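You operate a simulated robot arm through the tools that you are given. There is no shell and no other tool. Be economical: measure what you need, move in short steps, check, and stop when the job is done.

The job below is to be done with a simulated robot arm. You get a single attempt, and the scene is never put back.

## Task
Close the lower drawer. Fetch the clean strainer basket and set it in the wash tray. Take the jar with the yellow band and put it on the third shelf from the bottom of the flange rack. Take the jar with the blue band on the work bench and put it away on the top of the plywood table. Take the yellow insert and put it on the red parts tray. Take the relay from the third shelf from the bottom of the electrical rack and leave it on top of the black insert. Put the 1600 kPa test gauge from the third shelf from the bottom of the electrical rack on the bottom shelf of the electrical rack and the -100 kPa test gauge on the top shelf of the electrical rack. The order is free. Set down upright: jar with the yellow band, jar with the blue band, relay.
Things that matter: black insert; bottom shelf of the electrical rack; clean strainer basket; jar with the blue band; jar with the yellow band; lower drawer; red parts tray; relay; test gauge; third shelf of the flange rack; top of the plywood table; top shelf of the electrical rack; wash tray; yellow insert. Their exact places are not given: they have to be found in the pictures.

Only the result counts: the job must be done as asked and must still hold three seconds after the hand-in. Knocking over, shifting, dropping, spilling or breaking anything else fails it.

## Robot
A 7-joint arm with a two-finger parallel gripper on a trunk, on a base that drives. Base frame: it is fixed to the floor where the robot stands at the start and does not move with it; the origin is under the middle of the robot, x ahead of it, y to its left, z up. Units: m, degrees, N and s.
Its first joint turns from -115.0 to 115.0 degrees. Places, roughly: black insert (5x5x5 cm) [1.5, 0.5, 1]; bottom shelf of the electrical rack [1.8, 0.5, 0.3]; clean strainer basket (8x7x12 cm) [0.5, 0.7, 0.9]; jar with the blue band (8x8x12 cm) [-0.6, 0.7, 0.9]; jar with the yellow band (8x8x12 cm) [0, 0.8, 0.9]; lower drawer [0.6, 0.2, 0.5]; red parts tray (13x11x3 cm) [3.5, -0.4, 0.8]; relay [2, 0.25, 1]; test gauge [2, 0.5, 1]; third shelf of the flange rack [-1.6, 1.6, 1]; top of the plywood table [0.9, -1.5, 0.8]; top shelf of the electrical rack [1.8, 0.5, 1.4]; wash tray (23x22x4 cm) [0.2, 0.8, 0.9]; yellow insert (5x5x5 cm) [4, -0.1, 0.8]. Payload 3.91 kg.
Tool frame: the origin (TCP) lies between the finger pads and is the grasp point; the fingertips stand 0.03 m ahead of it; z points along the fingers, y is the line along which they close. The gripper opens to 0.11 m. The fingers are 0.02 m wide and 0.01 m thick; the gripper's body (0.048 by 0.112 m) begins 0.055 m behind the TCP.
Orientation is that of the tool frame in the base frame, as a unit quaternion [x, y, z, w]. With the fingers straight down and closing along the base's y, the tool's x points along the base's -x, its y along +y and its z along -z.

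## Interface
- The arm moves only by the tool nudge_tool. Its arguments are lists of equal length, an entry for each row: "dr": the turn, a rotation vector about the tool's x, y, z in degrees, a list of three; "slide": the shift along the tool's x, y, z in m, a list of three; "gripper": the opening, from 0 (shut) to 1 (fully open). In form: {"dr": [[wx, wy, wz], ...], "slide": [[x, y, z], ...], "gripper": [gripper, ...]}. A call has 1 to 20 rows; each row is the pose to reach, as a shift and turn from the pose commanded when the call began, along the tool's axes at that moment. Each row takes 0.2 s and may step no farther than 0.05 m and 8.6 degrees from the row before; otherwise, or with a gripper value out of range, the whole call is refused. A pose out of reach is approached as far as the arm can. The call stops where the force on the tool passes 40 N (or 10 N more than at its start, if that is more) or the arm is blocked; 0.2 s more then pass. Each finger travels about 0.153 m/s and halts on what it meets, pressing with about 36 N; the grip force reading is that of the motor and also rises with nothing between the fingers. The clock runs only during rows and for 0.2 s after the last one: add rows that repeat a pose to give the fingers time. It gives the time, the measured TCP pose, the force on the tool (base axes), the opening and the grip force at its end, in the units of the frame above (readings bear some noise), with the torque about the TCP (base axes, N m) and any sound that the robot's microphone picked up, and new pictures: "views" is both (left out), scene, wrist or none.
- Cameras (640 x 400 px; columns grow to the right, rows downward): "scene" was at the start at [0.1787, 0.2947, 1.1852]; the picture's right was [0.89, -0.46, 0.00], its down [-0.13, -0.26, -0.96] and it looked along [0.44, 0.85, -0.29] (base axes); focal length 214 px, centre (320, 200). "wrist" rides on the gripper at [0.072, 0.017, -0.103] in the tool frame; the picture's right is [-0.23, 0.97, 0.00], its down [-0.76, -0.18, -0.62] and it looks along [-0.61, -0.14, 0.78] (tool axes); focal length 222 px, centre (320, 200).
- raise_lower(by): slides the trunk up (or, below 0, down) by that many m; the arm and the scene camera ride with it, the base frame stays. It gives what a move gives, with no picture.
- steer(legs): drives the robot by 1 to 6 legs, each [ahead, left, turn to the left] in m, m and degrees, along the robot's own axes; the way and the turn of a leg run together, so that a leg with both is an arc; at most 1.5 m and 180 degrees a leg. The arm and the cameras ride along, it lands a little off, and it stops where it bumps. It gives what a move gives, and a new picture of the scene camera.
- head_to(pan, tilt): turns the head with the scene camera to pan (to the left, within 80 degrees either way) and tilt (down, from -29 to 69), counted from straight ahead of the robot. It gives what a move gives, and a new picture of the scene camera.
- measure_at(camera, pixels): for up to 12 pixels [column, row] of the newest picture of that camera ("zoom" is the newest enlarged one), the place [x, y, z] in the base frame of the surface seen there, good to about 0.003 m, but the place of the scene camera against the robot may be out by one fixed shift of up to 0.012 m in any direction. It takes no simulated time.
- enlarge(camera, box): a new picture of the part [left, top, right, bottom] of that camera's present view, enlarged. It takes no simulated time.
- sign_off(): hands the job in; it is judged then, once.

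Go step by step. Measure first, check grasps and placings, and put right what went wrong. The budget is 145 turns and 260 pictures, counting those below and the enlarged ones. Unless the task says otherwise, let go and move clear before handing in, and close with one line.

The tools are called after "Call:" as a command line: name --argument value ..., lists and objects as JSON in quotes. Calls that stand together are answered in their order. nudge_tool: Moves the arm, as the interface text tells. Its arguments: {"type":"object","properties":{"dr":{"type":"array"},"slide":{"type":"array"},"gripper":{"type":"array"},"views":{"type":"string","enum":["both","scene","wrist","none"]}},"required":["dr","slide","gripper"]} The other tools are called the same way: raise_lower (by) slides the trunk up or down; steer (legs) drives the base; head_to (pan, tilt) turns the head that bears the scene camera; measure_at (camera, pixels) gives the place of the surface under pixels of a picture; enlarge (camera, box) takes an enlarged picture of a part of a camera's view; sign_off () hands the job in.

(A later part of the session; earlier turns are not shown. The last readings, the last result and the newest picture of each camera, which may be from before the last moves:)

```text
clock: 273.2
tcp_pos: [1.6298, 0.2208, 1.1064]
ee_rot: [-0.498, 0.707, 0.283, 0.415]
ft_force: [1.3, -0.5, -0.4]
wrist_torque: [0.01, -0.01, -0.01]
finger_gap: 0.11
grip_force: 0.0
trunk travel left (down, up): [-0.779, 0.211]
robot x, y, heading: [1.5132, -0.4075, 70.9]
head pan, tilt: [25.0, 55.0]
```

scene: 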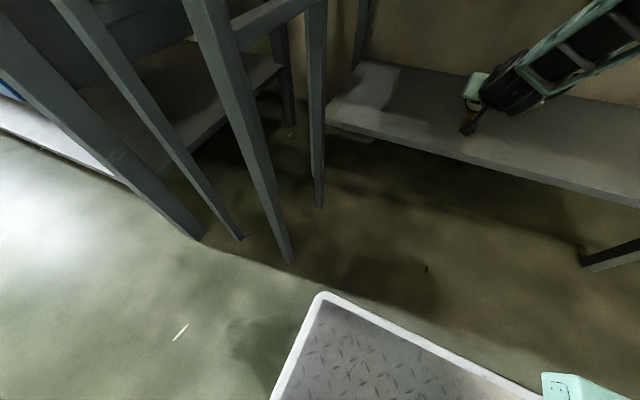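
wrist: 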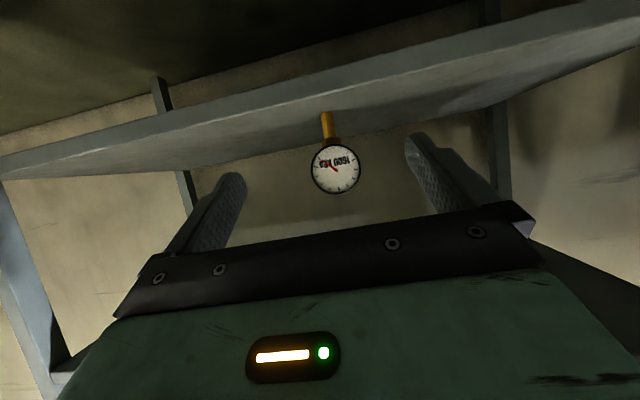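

The 1600 gauge is on the bottom shelf. For the −100 gauge, deeper in, I'll lower the trunk 12 cm so the forearm stays under the top shelf, and line up in front.

Call:
raise_lower --by -0.12

Call:
nudge_tool --dr '[[0, 0, 0], [0, 0, 0], [0, 0, 0], [0, 0, 0], [0, 0, 0]]' --slide '[[-0.0217, -0.034, -0.0125], [-0.0433, -0.068, -0.025], [-0.065, -0.103, -0.0375], [-0.0866, -0.137, -0.05], [-0.1066, -0.137, -0.0154]]' --gripper '[1, 1, 1, 1, 1]' --views "wrist"

```text
clock: 274.7
tcp_pos: [1.6301, 0.2191, 0.9845]
ee_rot: [-0.497, 0.707, 0.283, 0.417]
ft_force: [0.9, 0.1, -0.4]
wrist_torque: [0.0, 0.01, 0.0]
finger_gap: 0.1102
grip_force: 0.0
trunk travel left (down, up): [-0.659, 0.331]
robot x, y, heading: [1.5089, -0.4055, 70.7]
head pan, tilt: [25.0, 55.0]
```

```text
clock: 275.9
tcp_pos: [1.7708, 0.2097, 1.0872]
ee_rot: [-0.498, 0.706, 0.283, 0.416]
ft_force: [0.0, 0.1, 0.7]
wrist_torque: [-0.02, 0.02, 0.02]
finger_gap: 0.1098
grip_force: 0.1
out of reach, approached as far as the arm can: row 3, 4
trunk travel left (down, up): [-0.659, 0.331]
robot x, y, heading: [1.5088, -0.4041, 70.7]
head pan, tilt: [25.0, 55.0]
```

wrist: 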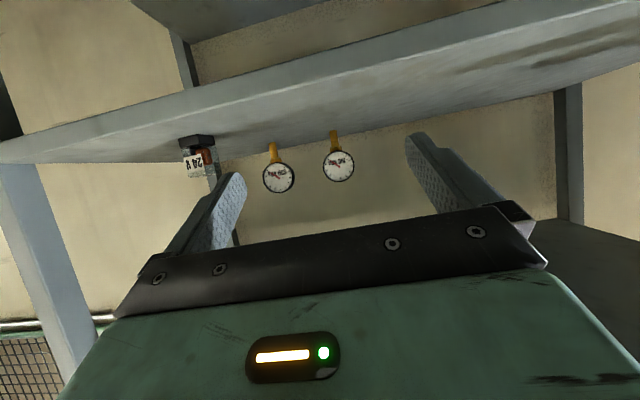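

Lined up (a momentary out-of-reach from folding, but the final row was reached). Measuring the −100 dial at (338,166).

Call:
measure_at --camera "wrist" --pixels '[[339, 167], [326, 168], [351, 166], [339, 178], [338, 155], [279, 178], [267, 179], [291, 177]]'

Call:
enlarge --camera "wrist" --box '[240, 120, 380, 210]'

```text
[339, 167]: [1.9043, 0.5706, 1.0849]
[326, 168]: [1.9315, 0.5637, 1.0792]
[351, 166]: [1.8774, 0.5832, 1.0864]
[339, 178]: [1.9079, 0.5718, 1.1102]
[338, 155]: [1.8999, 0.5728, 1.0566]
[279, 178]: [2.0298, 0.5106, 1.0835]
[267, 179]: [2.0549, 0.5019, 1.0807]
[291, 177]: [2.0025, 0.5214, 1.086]
```

```text
4.44 times, centred on (310, 165) of wrist
```

zoom: 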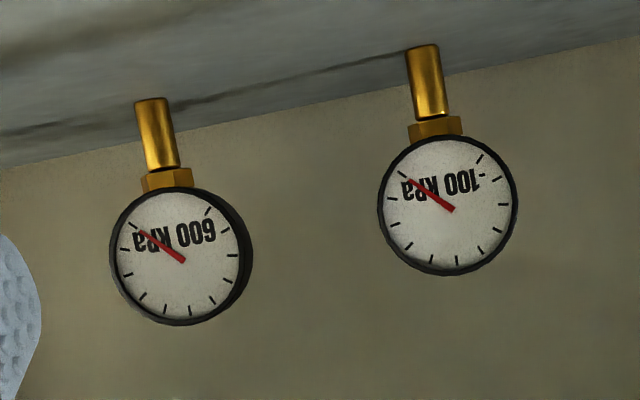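

The target needs 0.40 m straight ahead and 6 mm right. Going in 0.28 first, then checking.

Call:
nudge_tool --dr '[[0, 0, 0], [0, 0, 0], [0, 0, 0], [0, 0, 0], [0, 0, 0], [0, 0, 0], [0, 0, 0]]' --slide '[[-0.02, -0.006, 0.0346], [-0.04, -0.006, 0.0693], [-0.06, -0.006, 0.1039], [-0.08, -0.006, 0.1386], [-0.1, -0.006, 0.1732], [-0.12, -0.006, 0.2078], [-0.14, -0.006, 0.2425]]' --gripper '[1, 1, 1, 1, 1, 1, 1]'

```text
clock: 277.5
tcp_pos: [1.8738, 0.4719, 1.0899]
ee_rot: [-0.498, 0.706, 0.284, 0.416]
ft_force: [-0.3, -0.1, -0.4]
wrist_torque: [-0.04, -0.01, 0.06]
finger_gap: 0.11
grip_force: 0.1
trunk travel left (down, up): [-0.659, 0.331]
robot x, y, heading: [1.5057, -0.4056, 70.7]
head pan, tilt: [25.0, 55.0]
```

scene: 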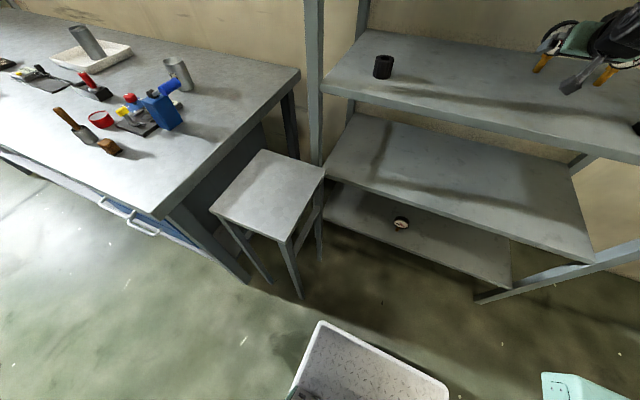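
wrist: 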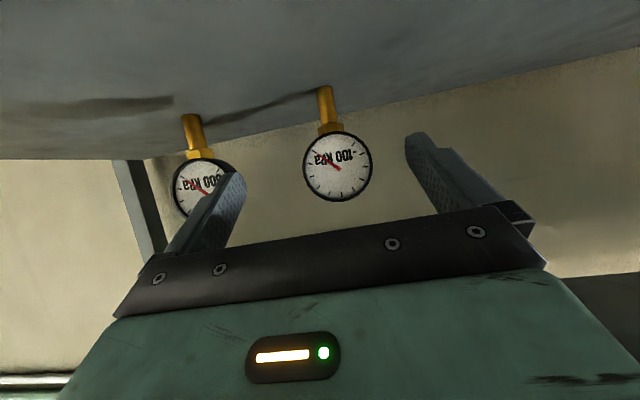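

Good alignment. Moving in the last 11.7 cm and closing.

Call:
nudge_tool --dr '[[0, 0, 0], [0, 0, 0], [0, 0, 0], [0, 0, 0]]' --slide '[[-0.017, 0.003, 0.0313], [-0.034, 0.003, 0.0626], [-0.049, 0.003, 0.088], [-0.056, 0.003, 0.102]]' --gripper '[1, 1, 1, 1]' --views "wrist"

```text
clock: 278.5
tcp_pos: [1.9086, 0.5819, 1.0884]
ee_rot: [-0.497, 0.707, 0.284, 0.416]
ft_force: [0.9, -0.6, 0.9]
wrist_torque: [-0.01, 0.02, 0.0]
finger_gap: 0.11
grip_force: 0.1
trunk travel left (down, up): [-0.659, 0.331]
robot x, y, heading: [1.5093, -0.4062, 70.8]
head pan, tilt: [25.0, 55.0]
```

wrist: 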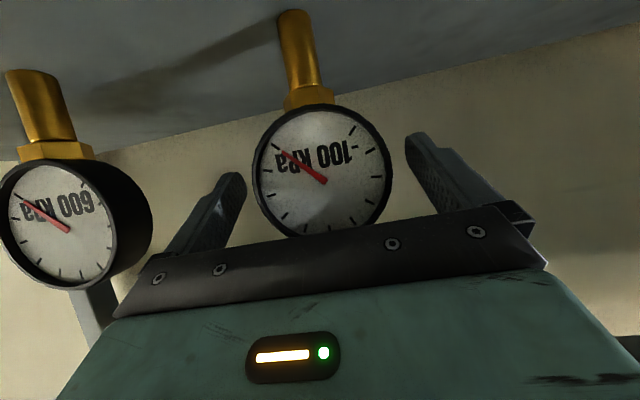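

Same picture as for the first gauge. Closing, lifting 2 cm, then drawing straight out.

Call:
nudge_tool --dr '[[0, 0, 0], [0, 0, 0], [0, 0, 0], [0, 0, 0], [0, 0, 0]]' --slide '[[0, 0, 0], [0, 0, 0], [0, 0, 0], [-0.0087, 0, -0.005], [-0.0173, 0, -0.01]]' --gripper '[0, 0, 0, 0, 0]' --views "wrist"

Call:
nudge_tool --dr '[[0, 0, 0], [0, 0, 0], [0, 0, 0], [0, 0, 0], [0, 0, 0], [0, 0, 0], [0, 0, 0], [0, 0, 0], [0, 0, 0]]' --slide '[[0.02, 0, -0.0346], [0.04, 0, -0.0693], [0.06, 0, -0.1039], [0.08, 0, -0.1386], [0.1, 0, -0.1732], [0.12, 0, -0.2078], [0.14, 0, -0.2425], [0.16, 0, -0.2771], [0.18, 0, -0.3118]]' --gripper '[0, 0, 0, 0, 0, 0, 0, 0, 0]' --views "wrist"

```text
clock: 279.7
tcp_pos: [1.9081, 0.5821, 1.1078]
ee_rot: [-0.497, 0.707, 0.283, 0.416]
ft_force: [0.4, 0.3, -1.7]
wrist_torque: [0.0, 0.01, 0.02]
finger_gap: 0.0711
grip_force: 35.7
trunk travel left (down, up): [-0.659, 0.331]
robot x, y, heading: [1.509, -0.404, 70.7]
head pan, tilt: [25.0, 55.0]
```

wrist: 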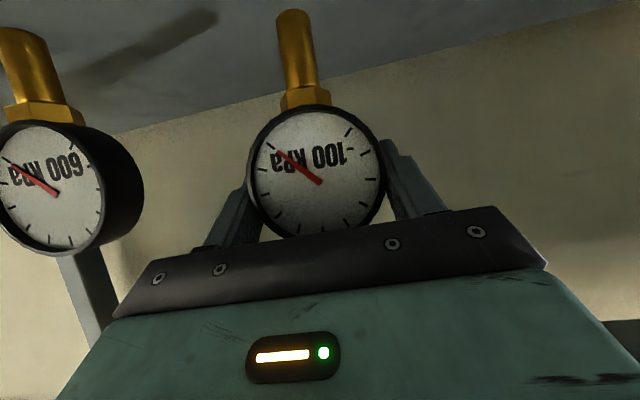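

```text
clock: 281.7
tcp_pos: [1.7863, 0.2437, 1.1071]
ee_rot: [-0.497, 0.706, 0.283, 0.416]
ft_force: [-0.6, 0.7, -2.3]
wrist_torque: [0.0, -0.03, -0.04]
finger_gap: 0.0711
grip_force: 35.7
trunk travel left (down, up): [-0.659, 0.331]
robot x, y, heading: [1.5115, -0.4048, 70.8]
head pan, tilt: [25.0, 55.0]
```

wrist: 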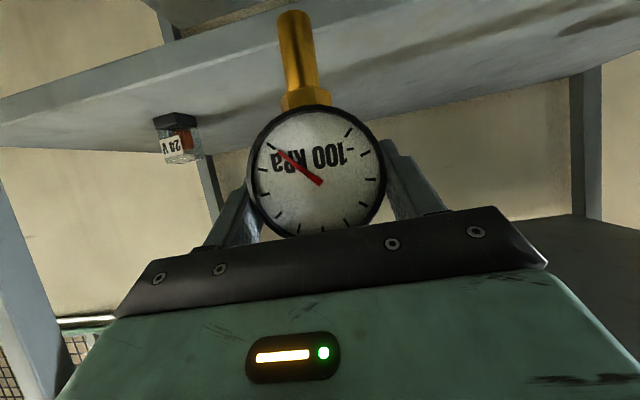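

The −100 gauge is held out in front. I'll back off 6 cm, raise the trunk to the top shelf level, lift a little more and look.

Call:
steer --legs '[[-0.06, 0, 0]]'

Call:
raise_lower --by 0.331

Call:
nudge_tool --dr '[[0, 0, 0], [0, 0, 0]]' --slide '[[-0.0173, 0, -0.01], [-0.0346, 0, -0.02]]' --gripper '[0, 0]' --views "both"

```text
clock: 282.7
tcp_pos: [1.765, 0.1862, 1.1072]
ee_rot: [-0.499, 0.706, 0.284, 0.415]
ft_force: [0.6, 0.6, -1.9]
wrist_torque: [0.04, 0.0, 0.0]
finger_gap: 0.0711
grip_force: 36.2
trunk travel left (down, up): [-0.659, 0.331]
robot x, y, heading: [1.4897, -0.4624, 70.7]
head pan, tilt: [25.0, 55.0]
```

scene: 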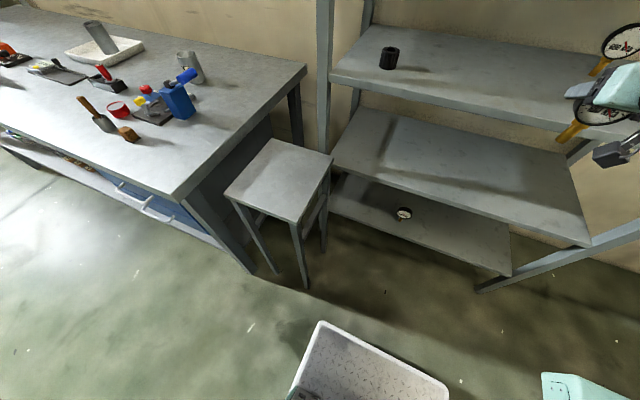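

```text
clock: 285.9
tcp_pos: [1.7656, 0.1864, 1.439]
ee_rot: [-0.498, 0.706, 0.284, 0.415]
ft_force: [0.2, 0.2, -1.7]
wrist_torque: [-0.01, 0.02, -0.02]
finger_gap: 0.0709
grip_force: 35.7
trunk travel left (down, up): [-0.99, 0.0]
robot x, y, heading: [1.4882, -0.4625, 71.0]
head pan, tilt: [25.0, 55.0]
```

```text
clock: 286.5
tcp_pos: [1.7648, 0.1871, 1.4776]
ee_rot: [-0.498, 0.706, 0.284, 0.415]
ft_force: [0.3, 0.2, -2.2]
wrist_torque: [-0.02, 0.03, 0.02]
finger_gap: 0.0714
grip_force: 36.4
trunk travel left (down, up): [-0.99, 0.0]
robot x, y, heading: [1.4878, -0.4645, 70.8]
head pan, tilt: [25.0, 55.0]
```

scene: 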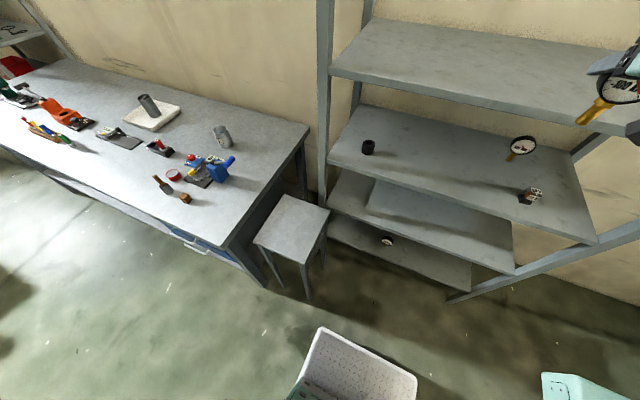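
wrist: 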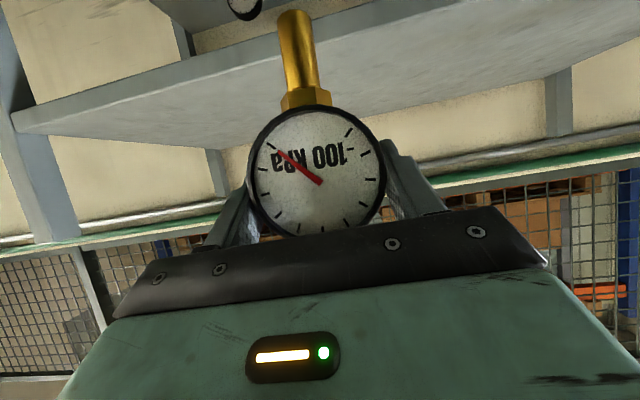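

The top shelf is empty. I'll measure its level and move 0.22 m in over it.

Call:
measure_at --camera "wrist" --pixels '[[200, 110], [420, 90], [520, 50], [230, 90]]'

Call:
nudge_tool --dr '[[0, 0, 0], [0, 0, 0], [0, 0, 0], [0, 0, 0], [0, 0, 0], [0, 0, 0], [0, 0, 0], [0, 0, 0]]' --slide '[[-0.02, 0, 0.0346], [-0.04, 0, 0.0693], [-0.06, 0, 0.1039], [-0.08, 0, 0.1386], [-0.1, 0, 0.1732], [-0.11, 0, 0.1905], [-0.0965, 0, 0.1985], [-0.0835, 0, 0.206]]' --gripper '[0, 0, 0, 0, 0, 0, 0, 0]' --views "wrist"

```text
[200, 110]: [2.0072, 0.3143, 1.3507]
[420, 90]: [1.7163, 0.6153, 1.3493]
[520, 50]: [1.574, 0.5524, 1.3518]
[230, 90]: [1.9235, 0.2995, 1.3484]
```

```text
clock: 288.3
tcp_pos: [1.8419, 0.3947, 1.4514]
ee_rot: [-0.498, 0.707, 0.284, 0.415]
ft_force: [-0.8, 0.1, -1.7]
wrist_torque: [0.02, 0.02, -0.01]
finger_gap: 0.0709
grip_force: 36.4
trunk travel left (down, up): [-0.99, 0.0]
robot x, y, heading: [1.4901, -0.4645, 70.8]
head pan, tilt: [25.0, 55.0]
```

wrist: 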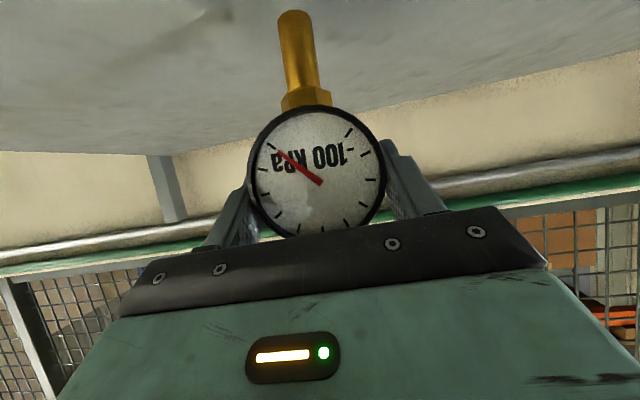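

Over the shelf at z 1.451; contact expected near 1.436. Easing down.

Call:
nudge_tool --dr '[[0, 0, 0], [0, 0, 0], [0, 0, 0], [0, 0, 0], [0, 0, 0], [0, 0, 0]]' --slide '[[0.0052, 0, 0.003], [0.0095, 0, 0.0055], [0.0113, 0, 0.0065], [0.0126, 0, 0.0073], [0.0139, 0, 0.008], [0.0148, 0, 0.0085]]' --gripper '[0, 0, 0, 0, 0, 0]' --views "none"

```text
clock: 289.7
tcp_pos: [1.8424, 0.3929, 1.439]
ee_rot: [-0.496, 0.705, 0.286, 0.419]
ft_force: [2.0, 1.1, 25.5]
wrist_torque: [-0.01, -0.33, 0.0]
finger_gap: 0.071
grip_force: 36.1
trunk travel left (down, up): [-0.99, 0.0]
robot x, y, heading: [1.4893, -0.4637, 70.8]
head pan, tilt: [25.0, 55.0]
```

Contact (25 N). Relieving 2.5 mm, opening, and checking.

Call:
nudge_tool --dr '[[0, 0, 0], [0, 0, 0], [0, 0, 0], [0, 0, 0], [0, 0, 0]]' --slide '[[-0.002, 0, -0.0012], [-0.002, 0, -0.0012], [-0.002, 0, -0.0012], [-0.002, 0, -0.0012], [-0.002, 0, -0.0012]]' --gripper '[0, 0.62, 0.75, 1, 1]' --views "wrist"

```text
clock: 290.9
tcp_pos: [1.8408, 0.3921, 1.4342]
ee_rot: [-0.499, 0.706, 0.284, 0.414]
ft_force: [-1.0, 0.4, -0.4]
wrist_torque: [0.01, 0.0, 0.0]
finger_gap: 0.1101
grip_force: 0.1
trunk travel left (down, up): [-0.99, 0.0]
robot x, y, heading: [1.4911, -0.4632, 70.8]
head pan, tilt: [25.0, 55.0]
```

wrist: 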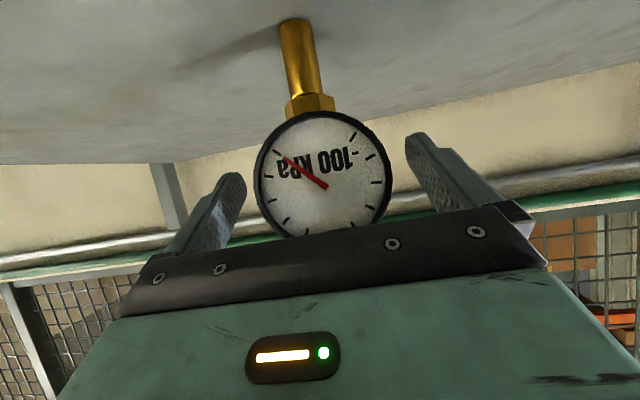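

The −100 gauge stands on the top shelf. Backing out, lowering the trunk 0.3 m, and pitching the tool to 45° in front of the relay.

Call:
nudge_tool --dr '[[0, 0, 0], [0, 0, 0], [0, 0, 0], [0, 0, 0], [0, 0, 0], [0, 0, 0]]' --slide '[[0.018, 0, -0.0312], [0.038, 0, -0.0658], [0.058, 0, -0.1005], [0.078, 0, -0.135], [0.098, 0, -0.17], [0.11, 0, -0.19]]' --gripper '[1, 1, 1, 1, 1, 1]' --views "wrist"

Call:
raise_lower --by -0.3

Call:
nudge_tool --dr '[[0, 3.75, 0], [0, 7.5, 0], [0, 11.25, 0], [0, 15, 0]]' --slide '[[0, -0.03, 0], [0, -0.06, 0], [0, -0.09, 0], [0, -0.12, 0]]' --gripper '[1, 1, 1, 1]' --views "wrist"

```text
clock: 292.3
tcp_pos: [1.7672, 0.1865, 1.4345]
ee_rot: [-0.499, 0.706, 0.284, 0.415]
ft_force: [0.3, -0.4, -0.4]
wrist_torque: [-0.01, 0.04, 0.01]
finger_gap: 0.1102
grip_force: 0.0
trunk travel left (down, up): [-0.99, 0.0]
robot x, y, heading: [1.4887, -0.4633, 70.9]
head pan, tilt: [25.0, 55.0]
```

wrist: 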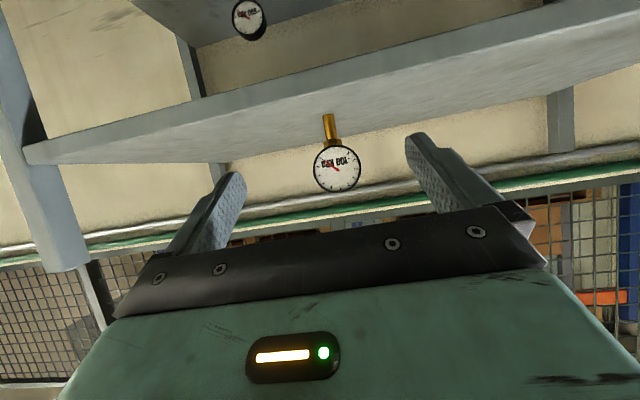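

```text
clock: 295.3
tcp_pos: [1.767, 0.1878, 1.1347]
ee_rot: [-0.498, 0.707, 0.283, 0.416]
ft_force: [1.0, -0.3, 0.5]
wrist_torque: [0.0, -0.01, -0.01]
finger_gap: 0.1104
grip_force: 0.1
trunk travel left (down, up): [-0.69, 0.3]
robot x, y, heading: [1.4877, -0.4613, 70.5]
head pan, tilt: [25.0, 55.0]
```

```text
clock: 296.5
tcp_pos: [1.7938, 0.1766, 1.136]
ee_rot: [-0.599, 0.702, 0.243, 0.298]
ft_force: [-0.1, 0.4, 0.5]
wrist_torque: [-0.01, 0.0, -0.01]
finger_gap: 0.11
grip_force: 0.0
trunk travel left (down, up): [-0.69, 0.3]
robot x, y, heading: [1.4907, -0.4612, 70.7]
head pan, tilt: [25.0, 55.0]
stopped in row 4: the arm was blocked; the commanded pose is now the measured one
```

wrist: 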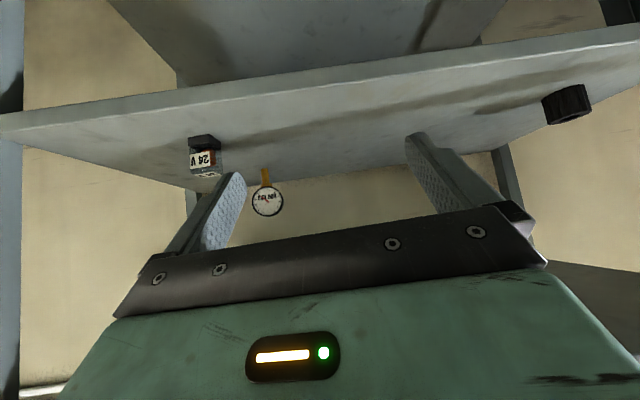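

The −100 gauge is safe, but the arm folded too far and stopped with a ~9° yaw error. I'll back the base off 15 cm, then straighten the tool while extending toward the relay.

Call:
steer --legs '[[-0.15, -0.06, 0]]'

Call:
nudge_tool --dr '[[1.6, 0.1, 1.9], [3.15, 0.15, 3.8], [4.7, 0.2, 5.65], [6.3, 0.3, 7.55]]' --slide '[[-0.0178, -0.0273, 0.0186], [-0.0356, -0.0546, 0.0372], [-0.0533, -0.0818, 0.0557], [-0.0711, -0.1091, 0.0743]]' --gripper '[1, 1, 1, 1]' --views "wrist"

```text
clock: 298.0
tcp_pos: [1.8015, 0.0137, 1.1363]
ee_rot: [-0.599, 0.702, 0.243, 0.298]
ft_force: [0.8, -0.7, -0.2]
wrist_torque: [0.01, -0.02, 0.01]
finger_gap: 0.11
grip_force: 0.0
trunk travel left (down, up): [-0.69, 0.3]
robot x, y, heading: [1.4956, -0.6259, 70.8]
head pan, tilt: [25.0, 55.0]
```

scene: 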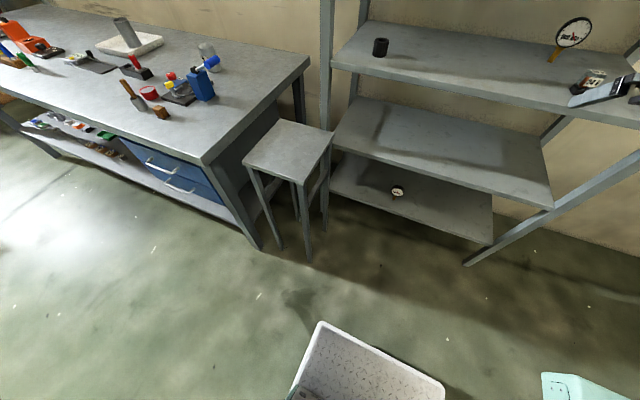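

```text
clock: 299.0
tcp_pos: [1.9242, 0.0964, 1.1363]
ee_rot: [-0.535, 0.753, 0.222, 0.312]
ft_force: [0.1, -0.9, 0.4]
wrist_torque: [-0.02, -0.02, -0.02]
finger_gap: 0.1102
grip_force: 0.0
trunk travel left (down, up): [-0.69, 0.3]
robot x, y, heading: [1.4985, -0.6254, 70.6]
head pan, tilt: [25.0, 55.0]
```

wrist: 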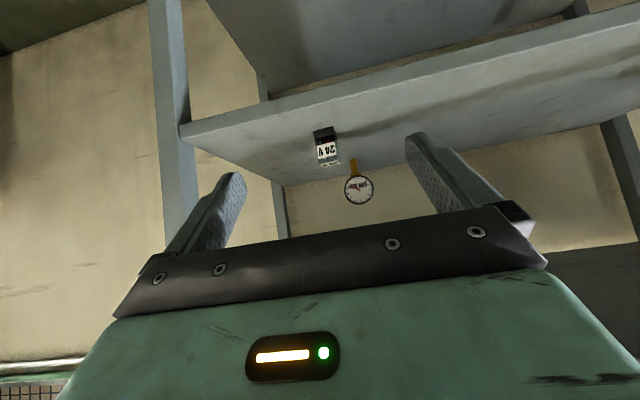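

The tool is straight again and the relay is centred at (328,147). Measuring it and the black insert area.

Call:
measure_at --camera "wrist" --pixels '[[328, 152], [318, 153], [338, 151], [325, 134], [316, 136], [334, 134], [330, 164], [320, 165], [339, 160]]'

Call:
enlarge --camera "wrist" --box '[290, 115, 380, 210]'

```text
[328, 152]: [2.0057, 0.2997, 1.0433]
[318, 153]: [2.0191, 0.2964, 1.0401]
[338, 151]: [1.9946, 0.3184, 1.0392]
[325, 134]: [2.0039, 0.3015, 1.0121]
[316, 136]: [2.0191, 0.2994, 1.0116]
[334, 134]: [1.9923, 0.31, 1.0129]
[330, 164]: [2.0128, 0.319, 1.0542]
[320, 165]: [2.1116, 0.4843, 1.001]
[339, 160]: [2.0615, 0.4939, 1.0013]
```

```text
4.21 times, centred on (335, 162) of wrist
```

zoom: 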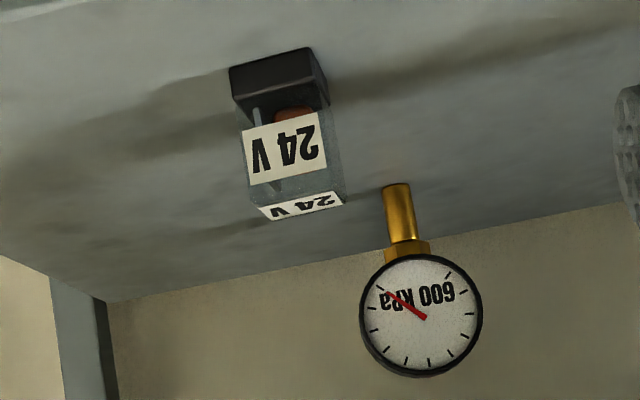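

The relay looks turned ~11° relative to the rack. I'll confirm with finer points on its front and side faces.

Call:
measure_at --camera "zoom" --pixels '[[236, 85], [252, 84], [270, 82], [285, 80], [302, 78], [309, 75], [318, 85], [327, 92], [252, 150], [315, 140], [270, 210], [335, 198]]'

```text
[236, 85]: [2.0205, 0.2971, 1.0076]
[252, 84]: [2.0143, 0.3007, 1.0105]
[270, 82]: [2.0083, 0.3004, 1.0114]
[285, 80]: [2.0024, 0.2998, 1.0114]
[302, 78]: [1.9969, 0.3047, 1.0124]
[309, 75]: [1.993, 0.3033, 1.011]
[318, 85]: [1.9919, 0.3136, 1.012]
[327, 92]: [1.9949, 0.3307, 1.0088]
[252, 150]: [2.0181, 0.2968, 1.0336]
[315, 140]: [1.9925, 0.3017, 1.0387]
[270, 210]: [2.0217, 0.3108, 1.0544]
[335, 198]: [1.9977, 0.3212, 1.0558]
```

The relay is about 28 mm square, turned ~7°. I'll yaw the tool 7°, rise onto the 45° approach line and come in to 8 cm short.

Call:
nudge_tool --dr '[[-1.6, 0, -1.6], [-3.3, 0, -3.3], [-4.9, 0, -4.9], [-4.9, 0, -4.9], [-4.9, 0, -4.9], [-4.9, 0, -4.9], [-4.9, 0, -4.9]]' --slide '[[-0.032, -0.003, 0], [-0.064, -0.006, 0], [-0.096, -0.0086, 0], [-0.096, -0.0086, 0.04], [-0.096, -0.0086, 0.08], [-0.096, -0.0086, 0.12], [-0.096, -0.0086, 0.155]]' --gripper '[0.8, 0.8, 0.8, 0.8, 0.8, 0.8, 0.8]' --views "wrist"

```text
clock: 300.6
tcp_pos: [1.9927, 0.2621, 1.0958]
ee_rot: [-0.58, 0.719, 0.241, 0.299]
ft_force: [0.2, -1.0, 1.0]
wrist_torque: [0.0, 0.0, 0.03]
finger_gap: 0.0882
grip_force: 0.0
trunk travel left (down, up): [-0.69, 0.3]
robot x, y, heading: [1.4957, -0.6248, 70.8]
head pan, tilt: [25.0, 55.0]
```

wrist: 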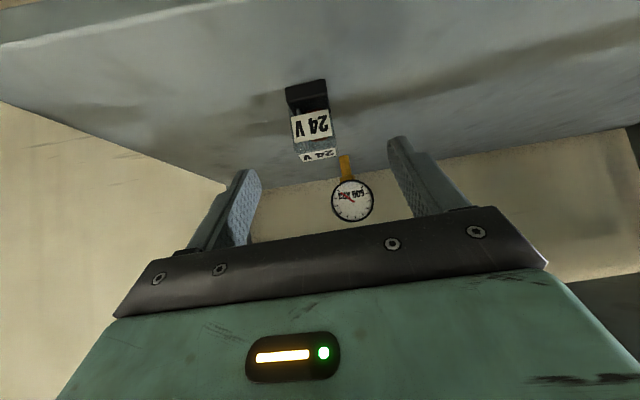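

Call:
measure_at --camera "wrist" --pixels '[[289, 96], [300, 94], [312, 92], [325, 90], [294, 125], [331, 120], [310, 123], [302, 157], [335, 153], [318, 155]]'

```text
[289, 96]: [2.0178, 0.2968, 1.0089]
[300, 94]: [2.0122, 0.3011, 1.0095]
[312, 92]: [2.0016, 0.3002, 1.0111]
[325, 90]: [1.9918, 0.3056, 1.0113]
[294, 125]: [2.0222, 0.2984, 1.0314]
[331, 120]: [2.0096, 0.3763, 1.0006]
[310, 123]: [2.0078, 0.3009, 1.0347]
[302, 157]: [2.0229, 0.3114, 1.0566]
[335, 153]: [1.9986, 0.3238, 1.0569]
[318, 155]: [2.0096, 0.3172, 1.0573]
```

Relay centre (2.009, 0.315) confirmed. Moving in the last 8 cm.

Call:
nudge_tool --dr '[[0, 0, 0], [0, 0, 0], [0, 0, 0]]' --slide '[[0.002, -0.0047, 0.03], [0.002, -0.0047, 0.06], [0.002, -0.0047, 0.08]]' --gripper '[0.8, 0.8, 0.8]' --views "wrist"

```text
clock: 301.4
tcp_pos: [2.0094, 0.3163, 1.0363]
ee_rot: [-0.58, 0.719, 0.24, 0.299]
ft_force: [0.4, -0.7, -0.2]
wrist_torque: [-0.02, 0.03, -0.02]
finger_gap: 0.0882
grip_force: 0.0
trunk travel left (down, up): [-0.69, 0.3]
robot x, y, heading: [1.4973, -0.6242, 70.7]
head pan, tilt: [25.0, 55.0]
```

wrist: 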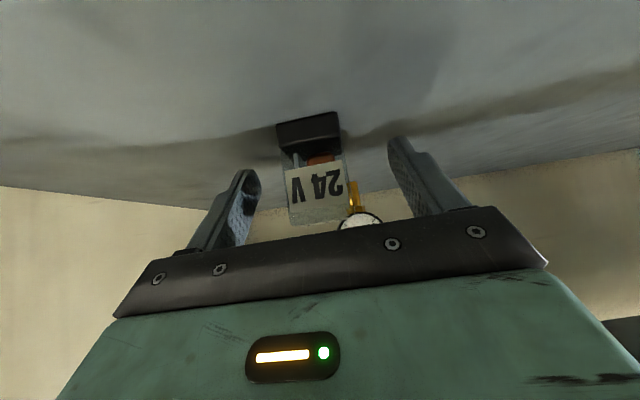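

The relay is centred between the fingers. Closing and lifting 7 cm.

Call:
nudge_tool --dr '[[0, 0, 0], [0, 0, 0], [0, 0, 0], [0, 0, 0], [0, 0, 0], [0, 0, 0]]' --slide '[[0, 0, 0], [0, 0, 0], [0, 0, 0], [-0.014, 0, -0.014], [-0.032, 0, -0.032], [-0.05, 0, -0.05]]' --gripper '[0, 0, 0, 0, 0, 0]' --views "wrist"

```text
clock: 302.8
tcp_pos: [2.0072, 0.3155, 1.1072]
ee_rot: [-0.58, 0.719, 0.24, 0.298]
ft_force: [0.5, 0.6, -1.0]
wrist_torque: [0.04, 0.01, 0.02]
finger_gap: 0.0339
grip_force: 35.7
trunk travel left (down, up): [-0.69, 0.3]
robot x, y, heading: [1.4948, -0.6273, 70.6]
head pan, tilt: [25.0, 55.0]
```

wrist: 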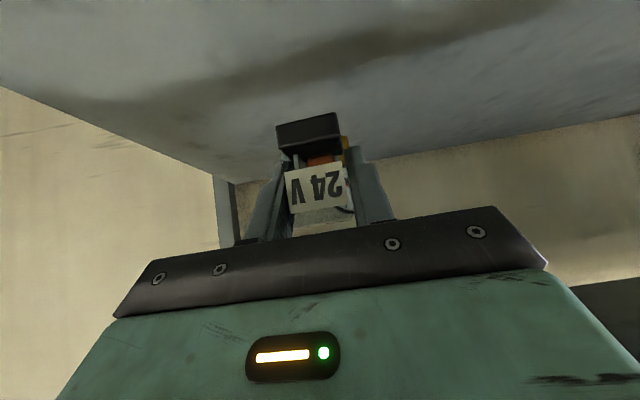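

The relay is held (gap 0.034). I'll draw it out 0.2 m and shift the base left 0.45 m toward the black insert.

Call:
nudge_tool --dr '[[0, 0, 0], [0, 0, 0], [0, 0, 0], [0, 0, 0], [0, 0, 0], [0, 0, 0]]' --slide '[[0.025, 0, -0.025], [0.05, 0, -0.05], [0.075, 0, -0.075], [0.1, 0, -0.1], [0.125, 0, -0.125], [0.15, 0, -0.15]]' --gripper '[0, 0, 0, 0, 0, 0]' --views "none"

Call:
steer --legs '[[0, 0.45, 0]]'

Call:
nudge_tool --dr '[[0, 0, 0]]' --slide '[[0, 0, 0]]' --gripper '[0]' --views "wrist"

```text
clock: 304.2
tcp_pos: [1.9614, 0.1098, 1.1082]
ee_rot: [-0.58, 0.719, 0.24, 0.299]
ft_force: [0.2, 0.2, -0.9]
wrist_torque: [-0.01, -0.03, -0.01]
finger_gap: 0.0336
grip_force: 36.2
trunk travel left (down, up): [-0.69, 0.3]
robot x, y, heading: [1.497, -0.6224, 70.8]
head pan, tilt: [25.0, 55.0]
```

```text
clock: 306.9
tcp_pos: [1.5231, 0.2634, 1.1079]
ee_rot: [-0.585, 0.715, 0.242, 0.297]
ft_force: [0.2, -0.7, -0.1]
wrist_torque: [0.01, 0.01, -0.02]
finger_gap: 0.0335
grip_force: 36.0
trunk travel left (down, up): [-0.69, 0.3]
robot x, y, heading: [1.0654, -0.4786, 71.4]
head pan, tilt: [25.0, 55.0]
```

scene: 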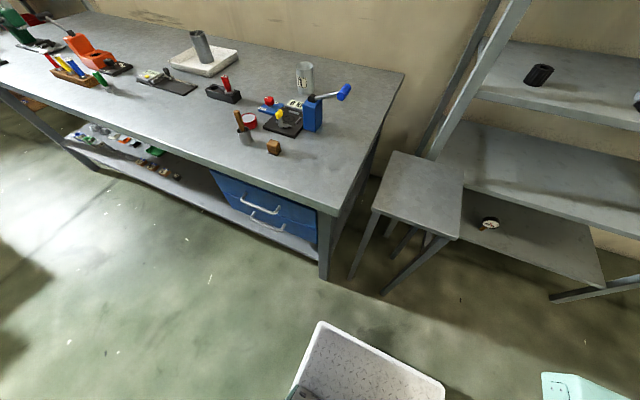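

```text
clock: 307.3
tcp_pos: [1.5222, 0.2646, 1.1084]
ee_rot: [-0.585, 0.716, 0.241, 0.296]
ft_force: [0.2, -0.3, -0.5]
wrist_torque: [-0.01, 0.0, -0.01]
finger_gap: 0.0338
grip_force: 36.0
trunk travel left (down, up): [-0.69, 0.3]
robot x, y, heading: [1.0717, -0.4793, 71.6]
head pan, tilt: [25.0, 55.0]
```

wrist: 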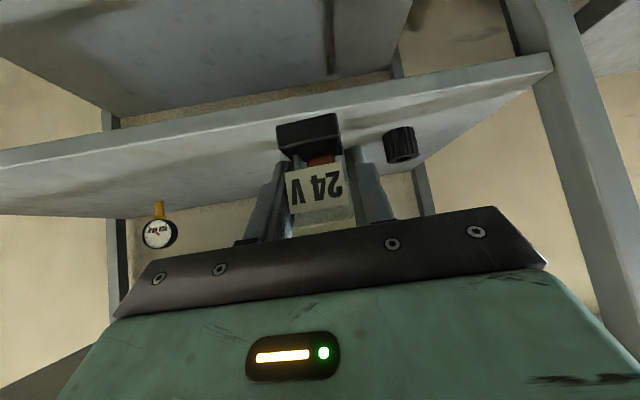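

The black insert is at (400,145). Measuring its edges on an enlarged view.

Call:
enlarge --camera "wrist" --box '[370, 110, 440, 180]'

Call:
measure_at --camera "wrist" --pixels '[[385, 145], [390, 145], [395, 143], [400, 142], [405, 141], [410, 141], [415, 141], [400, 155], [395, 158], [410, 155], [403, 160], [399, 130]]'

```text
5.71 times, centred on (405, 145) of wrist
```

zoom: 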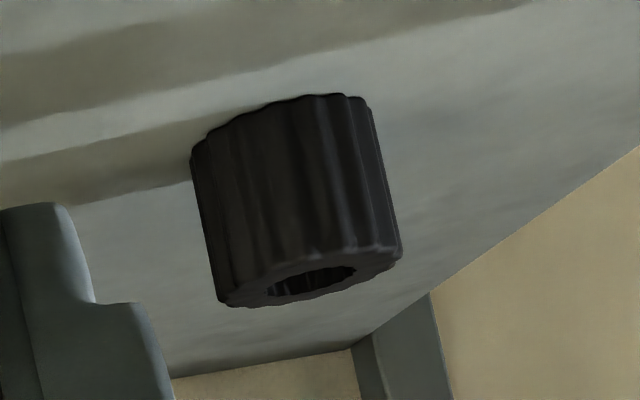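

```text
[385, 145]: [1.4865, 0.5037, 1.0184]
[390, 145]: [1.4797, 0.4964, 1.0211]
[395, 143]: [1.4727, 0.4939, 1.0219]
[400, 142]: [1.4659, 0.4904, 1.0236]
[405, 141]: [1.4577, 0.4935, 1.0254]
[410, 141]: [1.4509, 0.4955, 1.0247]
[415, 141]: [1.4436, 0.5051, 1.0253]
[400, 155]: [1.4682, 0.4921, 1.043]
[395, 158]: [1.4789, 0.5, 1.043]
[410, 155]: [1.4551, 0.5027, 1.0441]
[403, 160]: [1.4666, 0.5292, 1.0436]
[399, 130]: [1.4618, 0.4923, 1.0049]
```

The insert's centre is (1.465, 0.515), top near z 1.05. To stay within reach I'll creep the base 0.12 m ahead first.

Call:
steer --legs '[[0.12, 0, 0]]'

Call:
nudge_tool --dr '[[0, 0, 0], [0, 0, 0], [0, 0, 0], [0, 0, 0], [0, 0, 0]]' --slide '[[0, 0.03, 0], [0, 0.06, 0], [0, 0.09, 0], [0, 0.115, 0], [-0.014, 0.115, 0.0]]' --gripper '[0, 0, 0, 0, 0]' --views "wrist"

```text
clock: 308.5
tcp_pos: [1.558, 0.377, 1.108]
ee_rot: [-0.586, 0.715, 0.242, 0.296]
ft_force: [-0.3, 0.5, -0.6]
wrist_torque: [0.02, -0.01, 0.0]
finger_gap: 0.0335
grip_force: 36.3
trunk travel left (down, up): [-0.69, 0.3]
robot x, y, heading: [1.1054, -0.3682, 71.7]
head pan, tilt: [25.0, 55.0]
```

scene: 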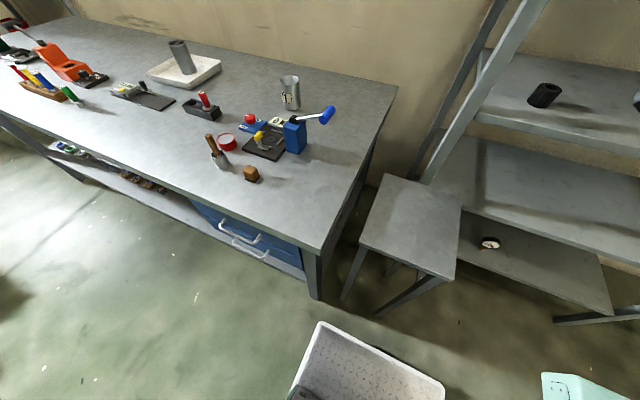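

```text
clock: 309.7
tcp_pos: [1.4474, 0.4101, 1.1168]
ee_rot: [-0.586, 0.715, 0.243, 0.295]
ft_force: [-0.1, -0.2, -0.6]
wrist_torque: [-0.01, -0.03, 0.02]
finger_gap: 0.0335
grip_force: 36.0
trunk travel left (down, up): [-0.69, 0.3]
robot x, y, heading: [1.1043, -0.3669, 71.6]
head pan, tilt: [25.0, 55.0]
```

wrist: 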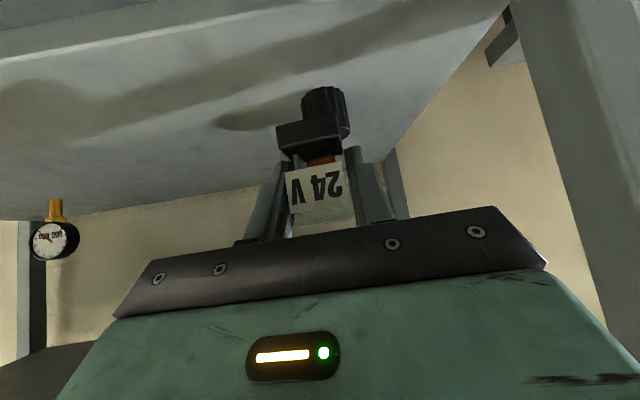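

Call:
measure_at --camera "wrist" --pixels '[[304, 108], [310, 105], [317, 103], [324, 102], [331, 102], [338, 103], [344, 106], [346, 130], [343, 138]]'

```text
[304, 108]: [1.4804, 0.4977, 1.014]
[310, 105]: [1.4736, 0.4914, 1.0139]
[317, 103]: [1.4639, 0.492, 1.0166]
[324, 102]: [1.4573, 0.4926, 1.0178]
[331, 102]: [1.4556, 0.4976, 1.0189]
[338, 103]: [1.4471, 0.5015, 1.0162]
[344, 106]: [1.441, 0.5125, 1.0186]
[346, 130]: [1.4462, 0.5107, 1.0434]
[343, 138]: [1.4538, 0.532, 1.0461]
```

Centre confirmed at (1.464, 0.5145). Moving 10.6 cm ahead to hold the relay right above it.

Call:
nudge_tool --dr '[[0, 0, 0], [0, 0, 0], [0, 0, 0], [0, 0, 0]]' --slide '[[-0.02, 0.002, 0.02], [-0.045, 0.004, 0.045], [-0.065, 0.004, 0.065], [-0.0747, 0.004, 0.0747]]' --gripper '[0, 0, 0, 0]' --views "both"

```text
clock: 310.7
tcp_pos: [1.4647, 0.515, 1.1177]
ee_rot: [-0.585, 0.715, 0.242, 0.297]
ft_force: [-0.8, -0.3, -0.9]
wrist_torque: [0.0, 0.0, 0.0]
finger_gap: 0.0334
grip_force: 35.8
trunk travel left (down, up): [-0.69, 0.3]
robot x, y, heading: [1.1064, -0.3647, 71.9]
head pan, tilt: [25.0, 55.0]
```

scene: 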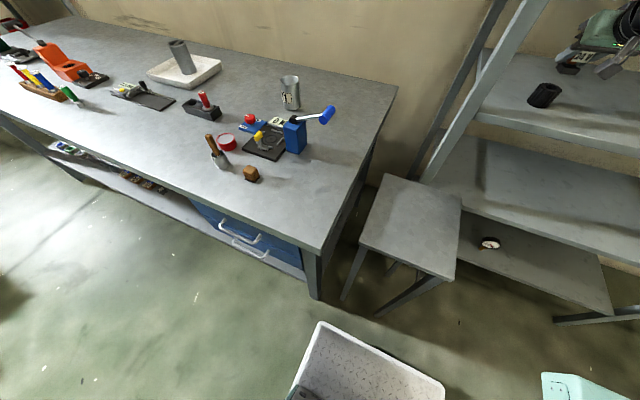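
wrist: 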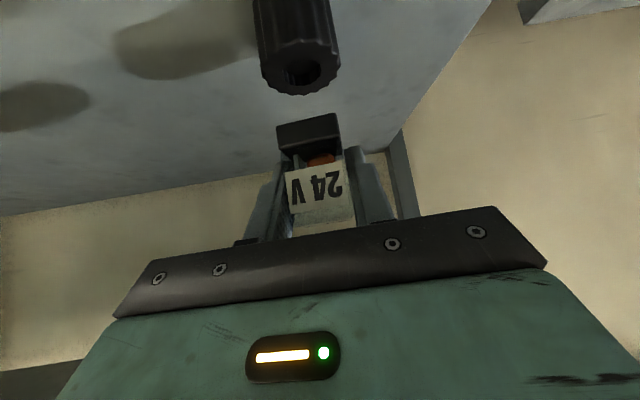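

Now the insert's top face shows at (302,75). I'll measure the top rim for exact centre and height.

Call:
measure_at --camera "wrist" --pixels '[[267, 76], [335, 70], [300, 92], [275, 88], [330, 84], [280, 80], [325, 76], [302, 88], [300, 55], [285, 84]]'

Call:
enlarge --camera "wrist" --box '[240, 0, 380, 170]'

```text
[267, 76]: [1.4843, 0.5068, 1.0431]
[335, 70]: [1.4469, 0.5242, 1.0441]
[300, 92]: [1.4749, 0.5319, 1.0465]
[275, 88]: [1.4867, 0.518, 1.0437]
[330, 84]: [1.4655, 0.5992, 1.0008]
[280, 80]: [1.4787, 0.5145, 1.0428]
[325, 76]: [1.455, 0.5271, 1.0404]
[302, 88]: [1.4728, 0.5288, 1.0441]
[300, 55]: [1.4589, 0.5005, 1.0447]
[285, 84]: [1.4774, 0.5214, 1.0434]
```

```text
2.35 times, centred on (310, 85) of wrist
```

zoom: 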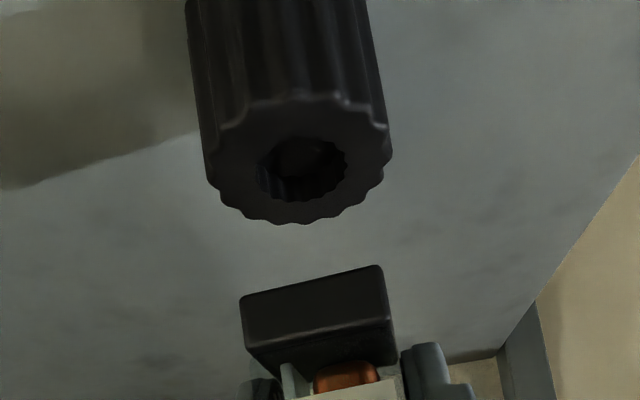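

Call:
measure_at --camera "wrist" --pixels '[[282, 132], [310, 130], [336, 122], [310, 145], [338, 150], [330, 205]]'

```text
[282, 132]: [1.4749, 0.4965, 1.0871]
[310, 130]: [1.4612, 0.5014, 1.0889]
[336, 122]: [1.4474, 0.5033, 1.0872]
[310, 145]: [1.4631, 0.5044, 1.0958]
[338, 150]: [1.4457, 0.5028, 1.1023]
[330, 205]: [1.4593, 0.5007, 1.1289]
```

The relay is centred over the insert within 2 mm. Lowering to just above, then in 1 mm steps.

Call:
nudge_tool --dr '[[0, 0, 0], [0, 0, 0], [0, 0, 0], [0, 0, 0], [0, 0, 0], [0, 0, 0], [0, 0, 0]]' --slide '[[0.008, -0.001, 0.008], [0.016, -0.001, 0.016], [0.0225, -0.001, 0.0225], [0.0245, -0.001, 0.0245], [0.0255, -0.001, 0.0255], [0.0262, -0.001, 0.0262], [0.0268, -0.001, 0.0268]]' --gripper '[0, 0, 0, 0, 0, 0, 0]' --views "wrist"

```text
clock: 312.3
tcp_pos: [1.4667, 0.5134, 1.0796]
ee_rot: [-0.585, 0.714, 0.243, 0.297]
ft_force: [-1.5, -0.3, 2.0]
wrist_torque: [-0.06, 0.07, -0.04]
finger_gap: 0.0337
grip_force: 36.2
trunk travel left (down, up): [-0.69, 0.3]
robot x, y, heading: [1.1073, -0.3629, 72.0]
head pan, tilt: [25.0, 55.0]
```

wrist: 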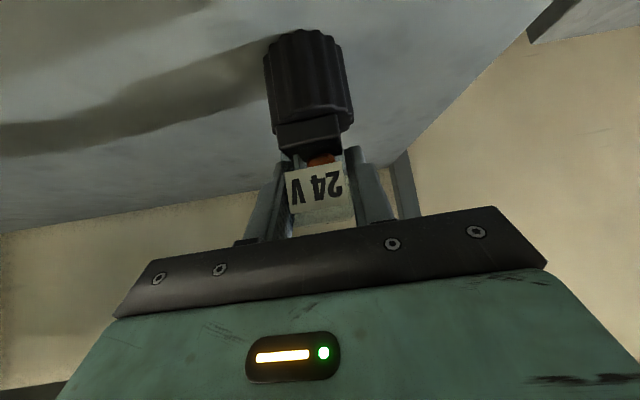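

Contact is just starting (force rose ~3 N) and the relay sits centred on the insert. One more 0.7 mm, then opening gently.

Call:
nudge_tool --dr '[[0, 0, 0], [0, 0, 0], [0, 0, 0], [0, 0, 0], [0, 0, 0]]' --slide '[[0.0005, 0, 0.0005], [0.0005, 0, 0.0005], [0.0003, 0, 0.0003], [0.0003, 0, 0.0003], [0.0003, 0, 0.0003]]' --gripper '[0, 0, 0.35, 0.45, 0.6]' --views "wrist"

```text
clock: 313.5
tcp_pos: [1.4667, 0.5127, 1.079]
ee_rot: [-0.586, 0.715, 0.242, 0.296]
ft_force: [0.2, 0.1, 0.7]
wrist_torque: [0.0, -0.02, 0.01]
finger_gap: 0.0659
grip_force: 0.1
trunk travel left (down, up): [-0.69, 0.3]
robot x, y, heading: [1.1032, -0.3645, 71.5]
head pan, tilt: [25.0, 55.0]
```

wrist: 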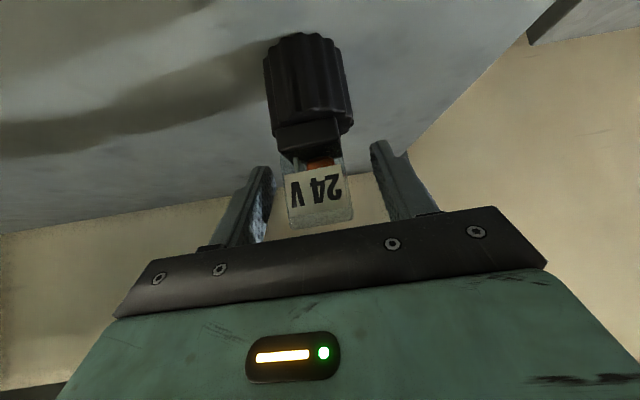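

The relay stands on the insert. Backing out along the tool axis.

Call:
nudge_tool --dr '[[0, 0, 0], [0, 0, 0], [0, 0, 0], [0, 0, 0], [0, 0, 0], [0, 0, 0]]' --slide '[[0, 0, -0.03], [0, 0, -0.065], [0.02, 0, -0.095], [0.045, 0, -0.12], [0.07, 0, -0.145], [0.095, 0, -0.17]]' --gripper '[0.7, 0.7, 0.7, 0.7, 0.7, 0.7]' --views "wrist"

Call:
head_to --pan -15 --tilt 30

```text
clock: 314.9
tcp_pos: [1.4293, 0.3309, 1.1313]
ee_rot: [-0.586, 0.715, 0.242, 0.295]
ft_force: [0.1, 0.9, 0.0]
wrist_torque: [0.04, -0.01, -0.01]
finger_gap: 0.0771
grip_force: 0.0
trunk travel left (down, up): [-0.69, 0.3]
robot x, y, heading: [1.1061, -0.3624, 71.7]
head pan, tilt: [25.0, 55.0]
```

wrist: 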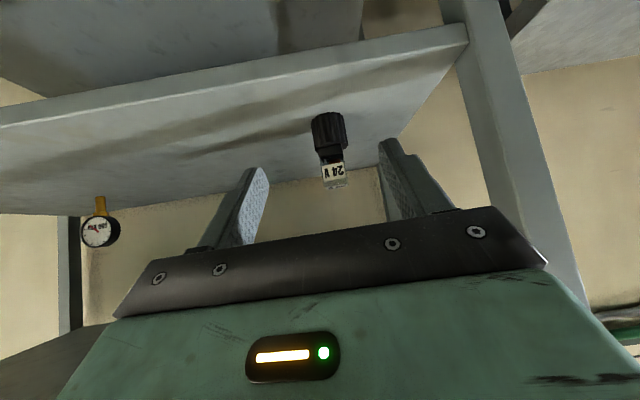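

```text
clock: 316.0
tcp_pos: [1.4285, 0.3312, 1.1327]
ee_rot: [-0.585, 0.715, 0.243, 0.296]
ft_force: [-0.2, -0.2, -0.4]
wrist_torque: [-0.01, 0.02, 0.0]
finger_gap: 0.0769
grip_force: 0.1
trunk travel left (down, up): [-0.69, 0.3]
robot x, y, heading: [1.1071, -0.3668, 71.7]
head pan, tilt: [-15.0, 30.0]
```

scene: 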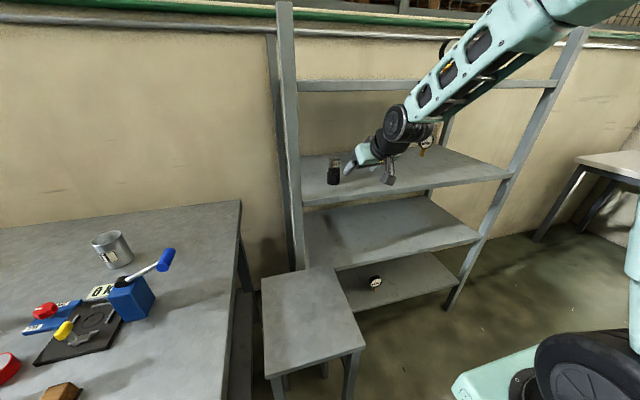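

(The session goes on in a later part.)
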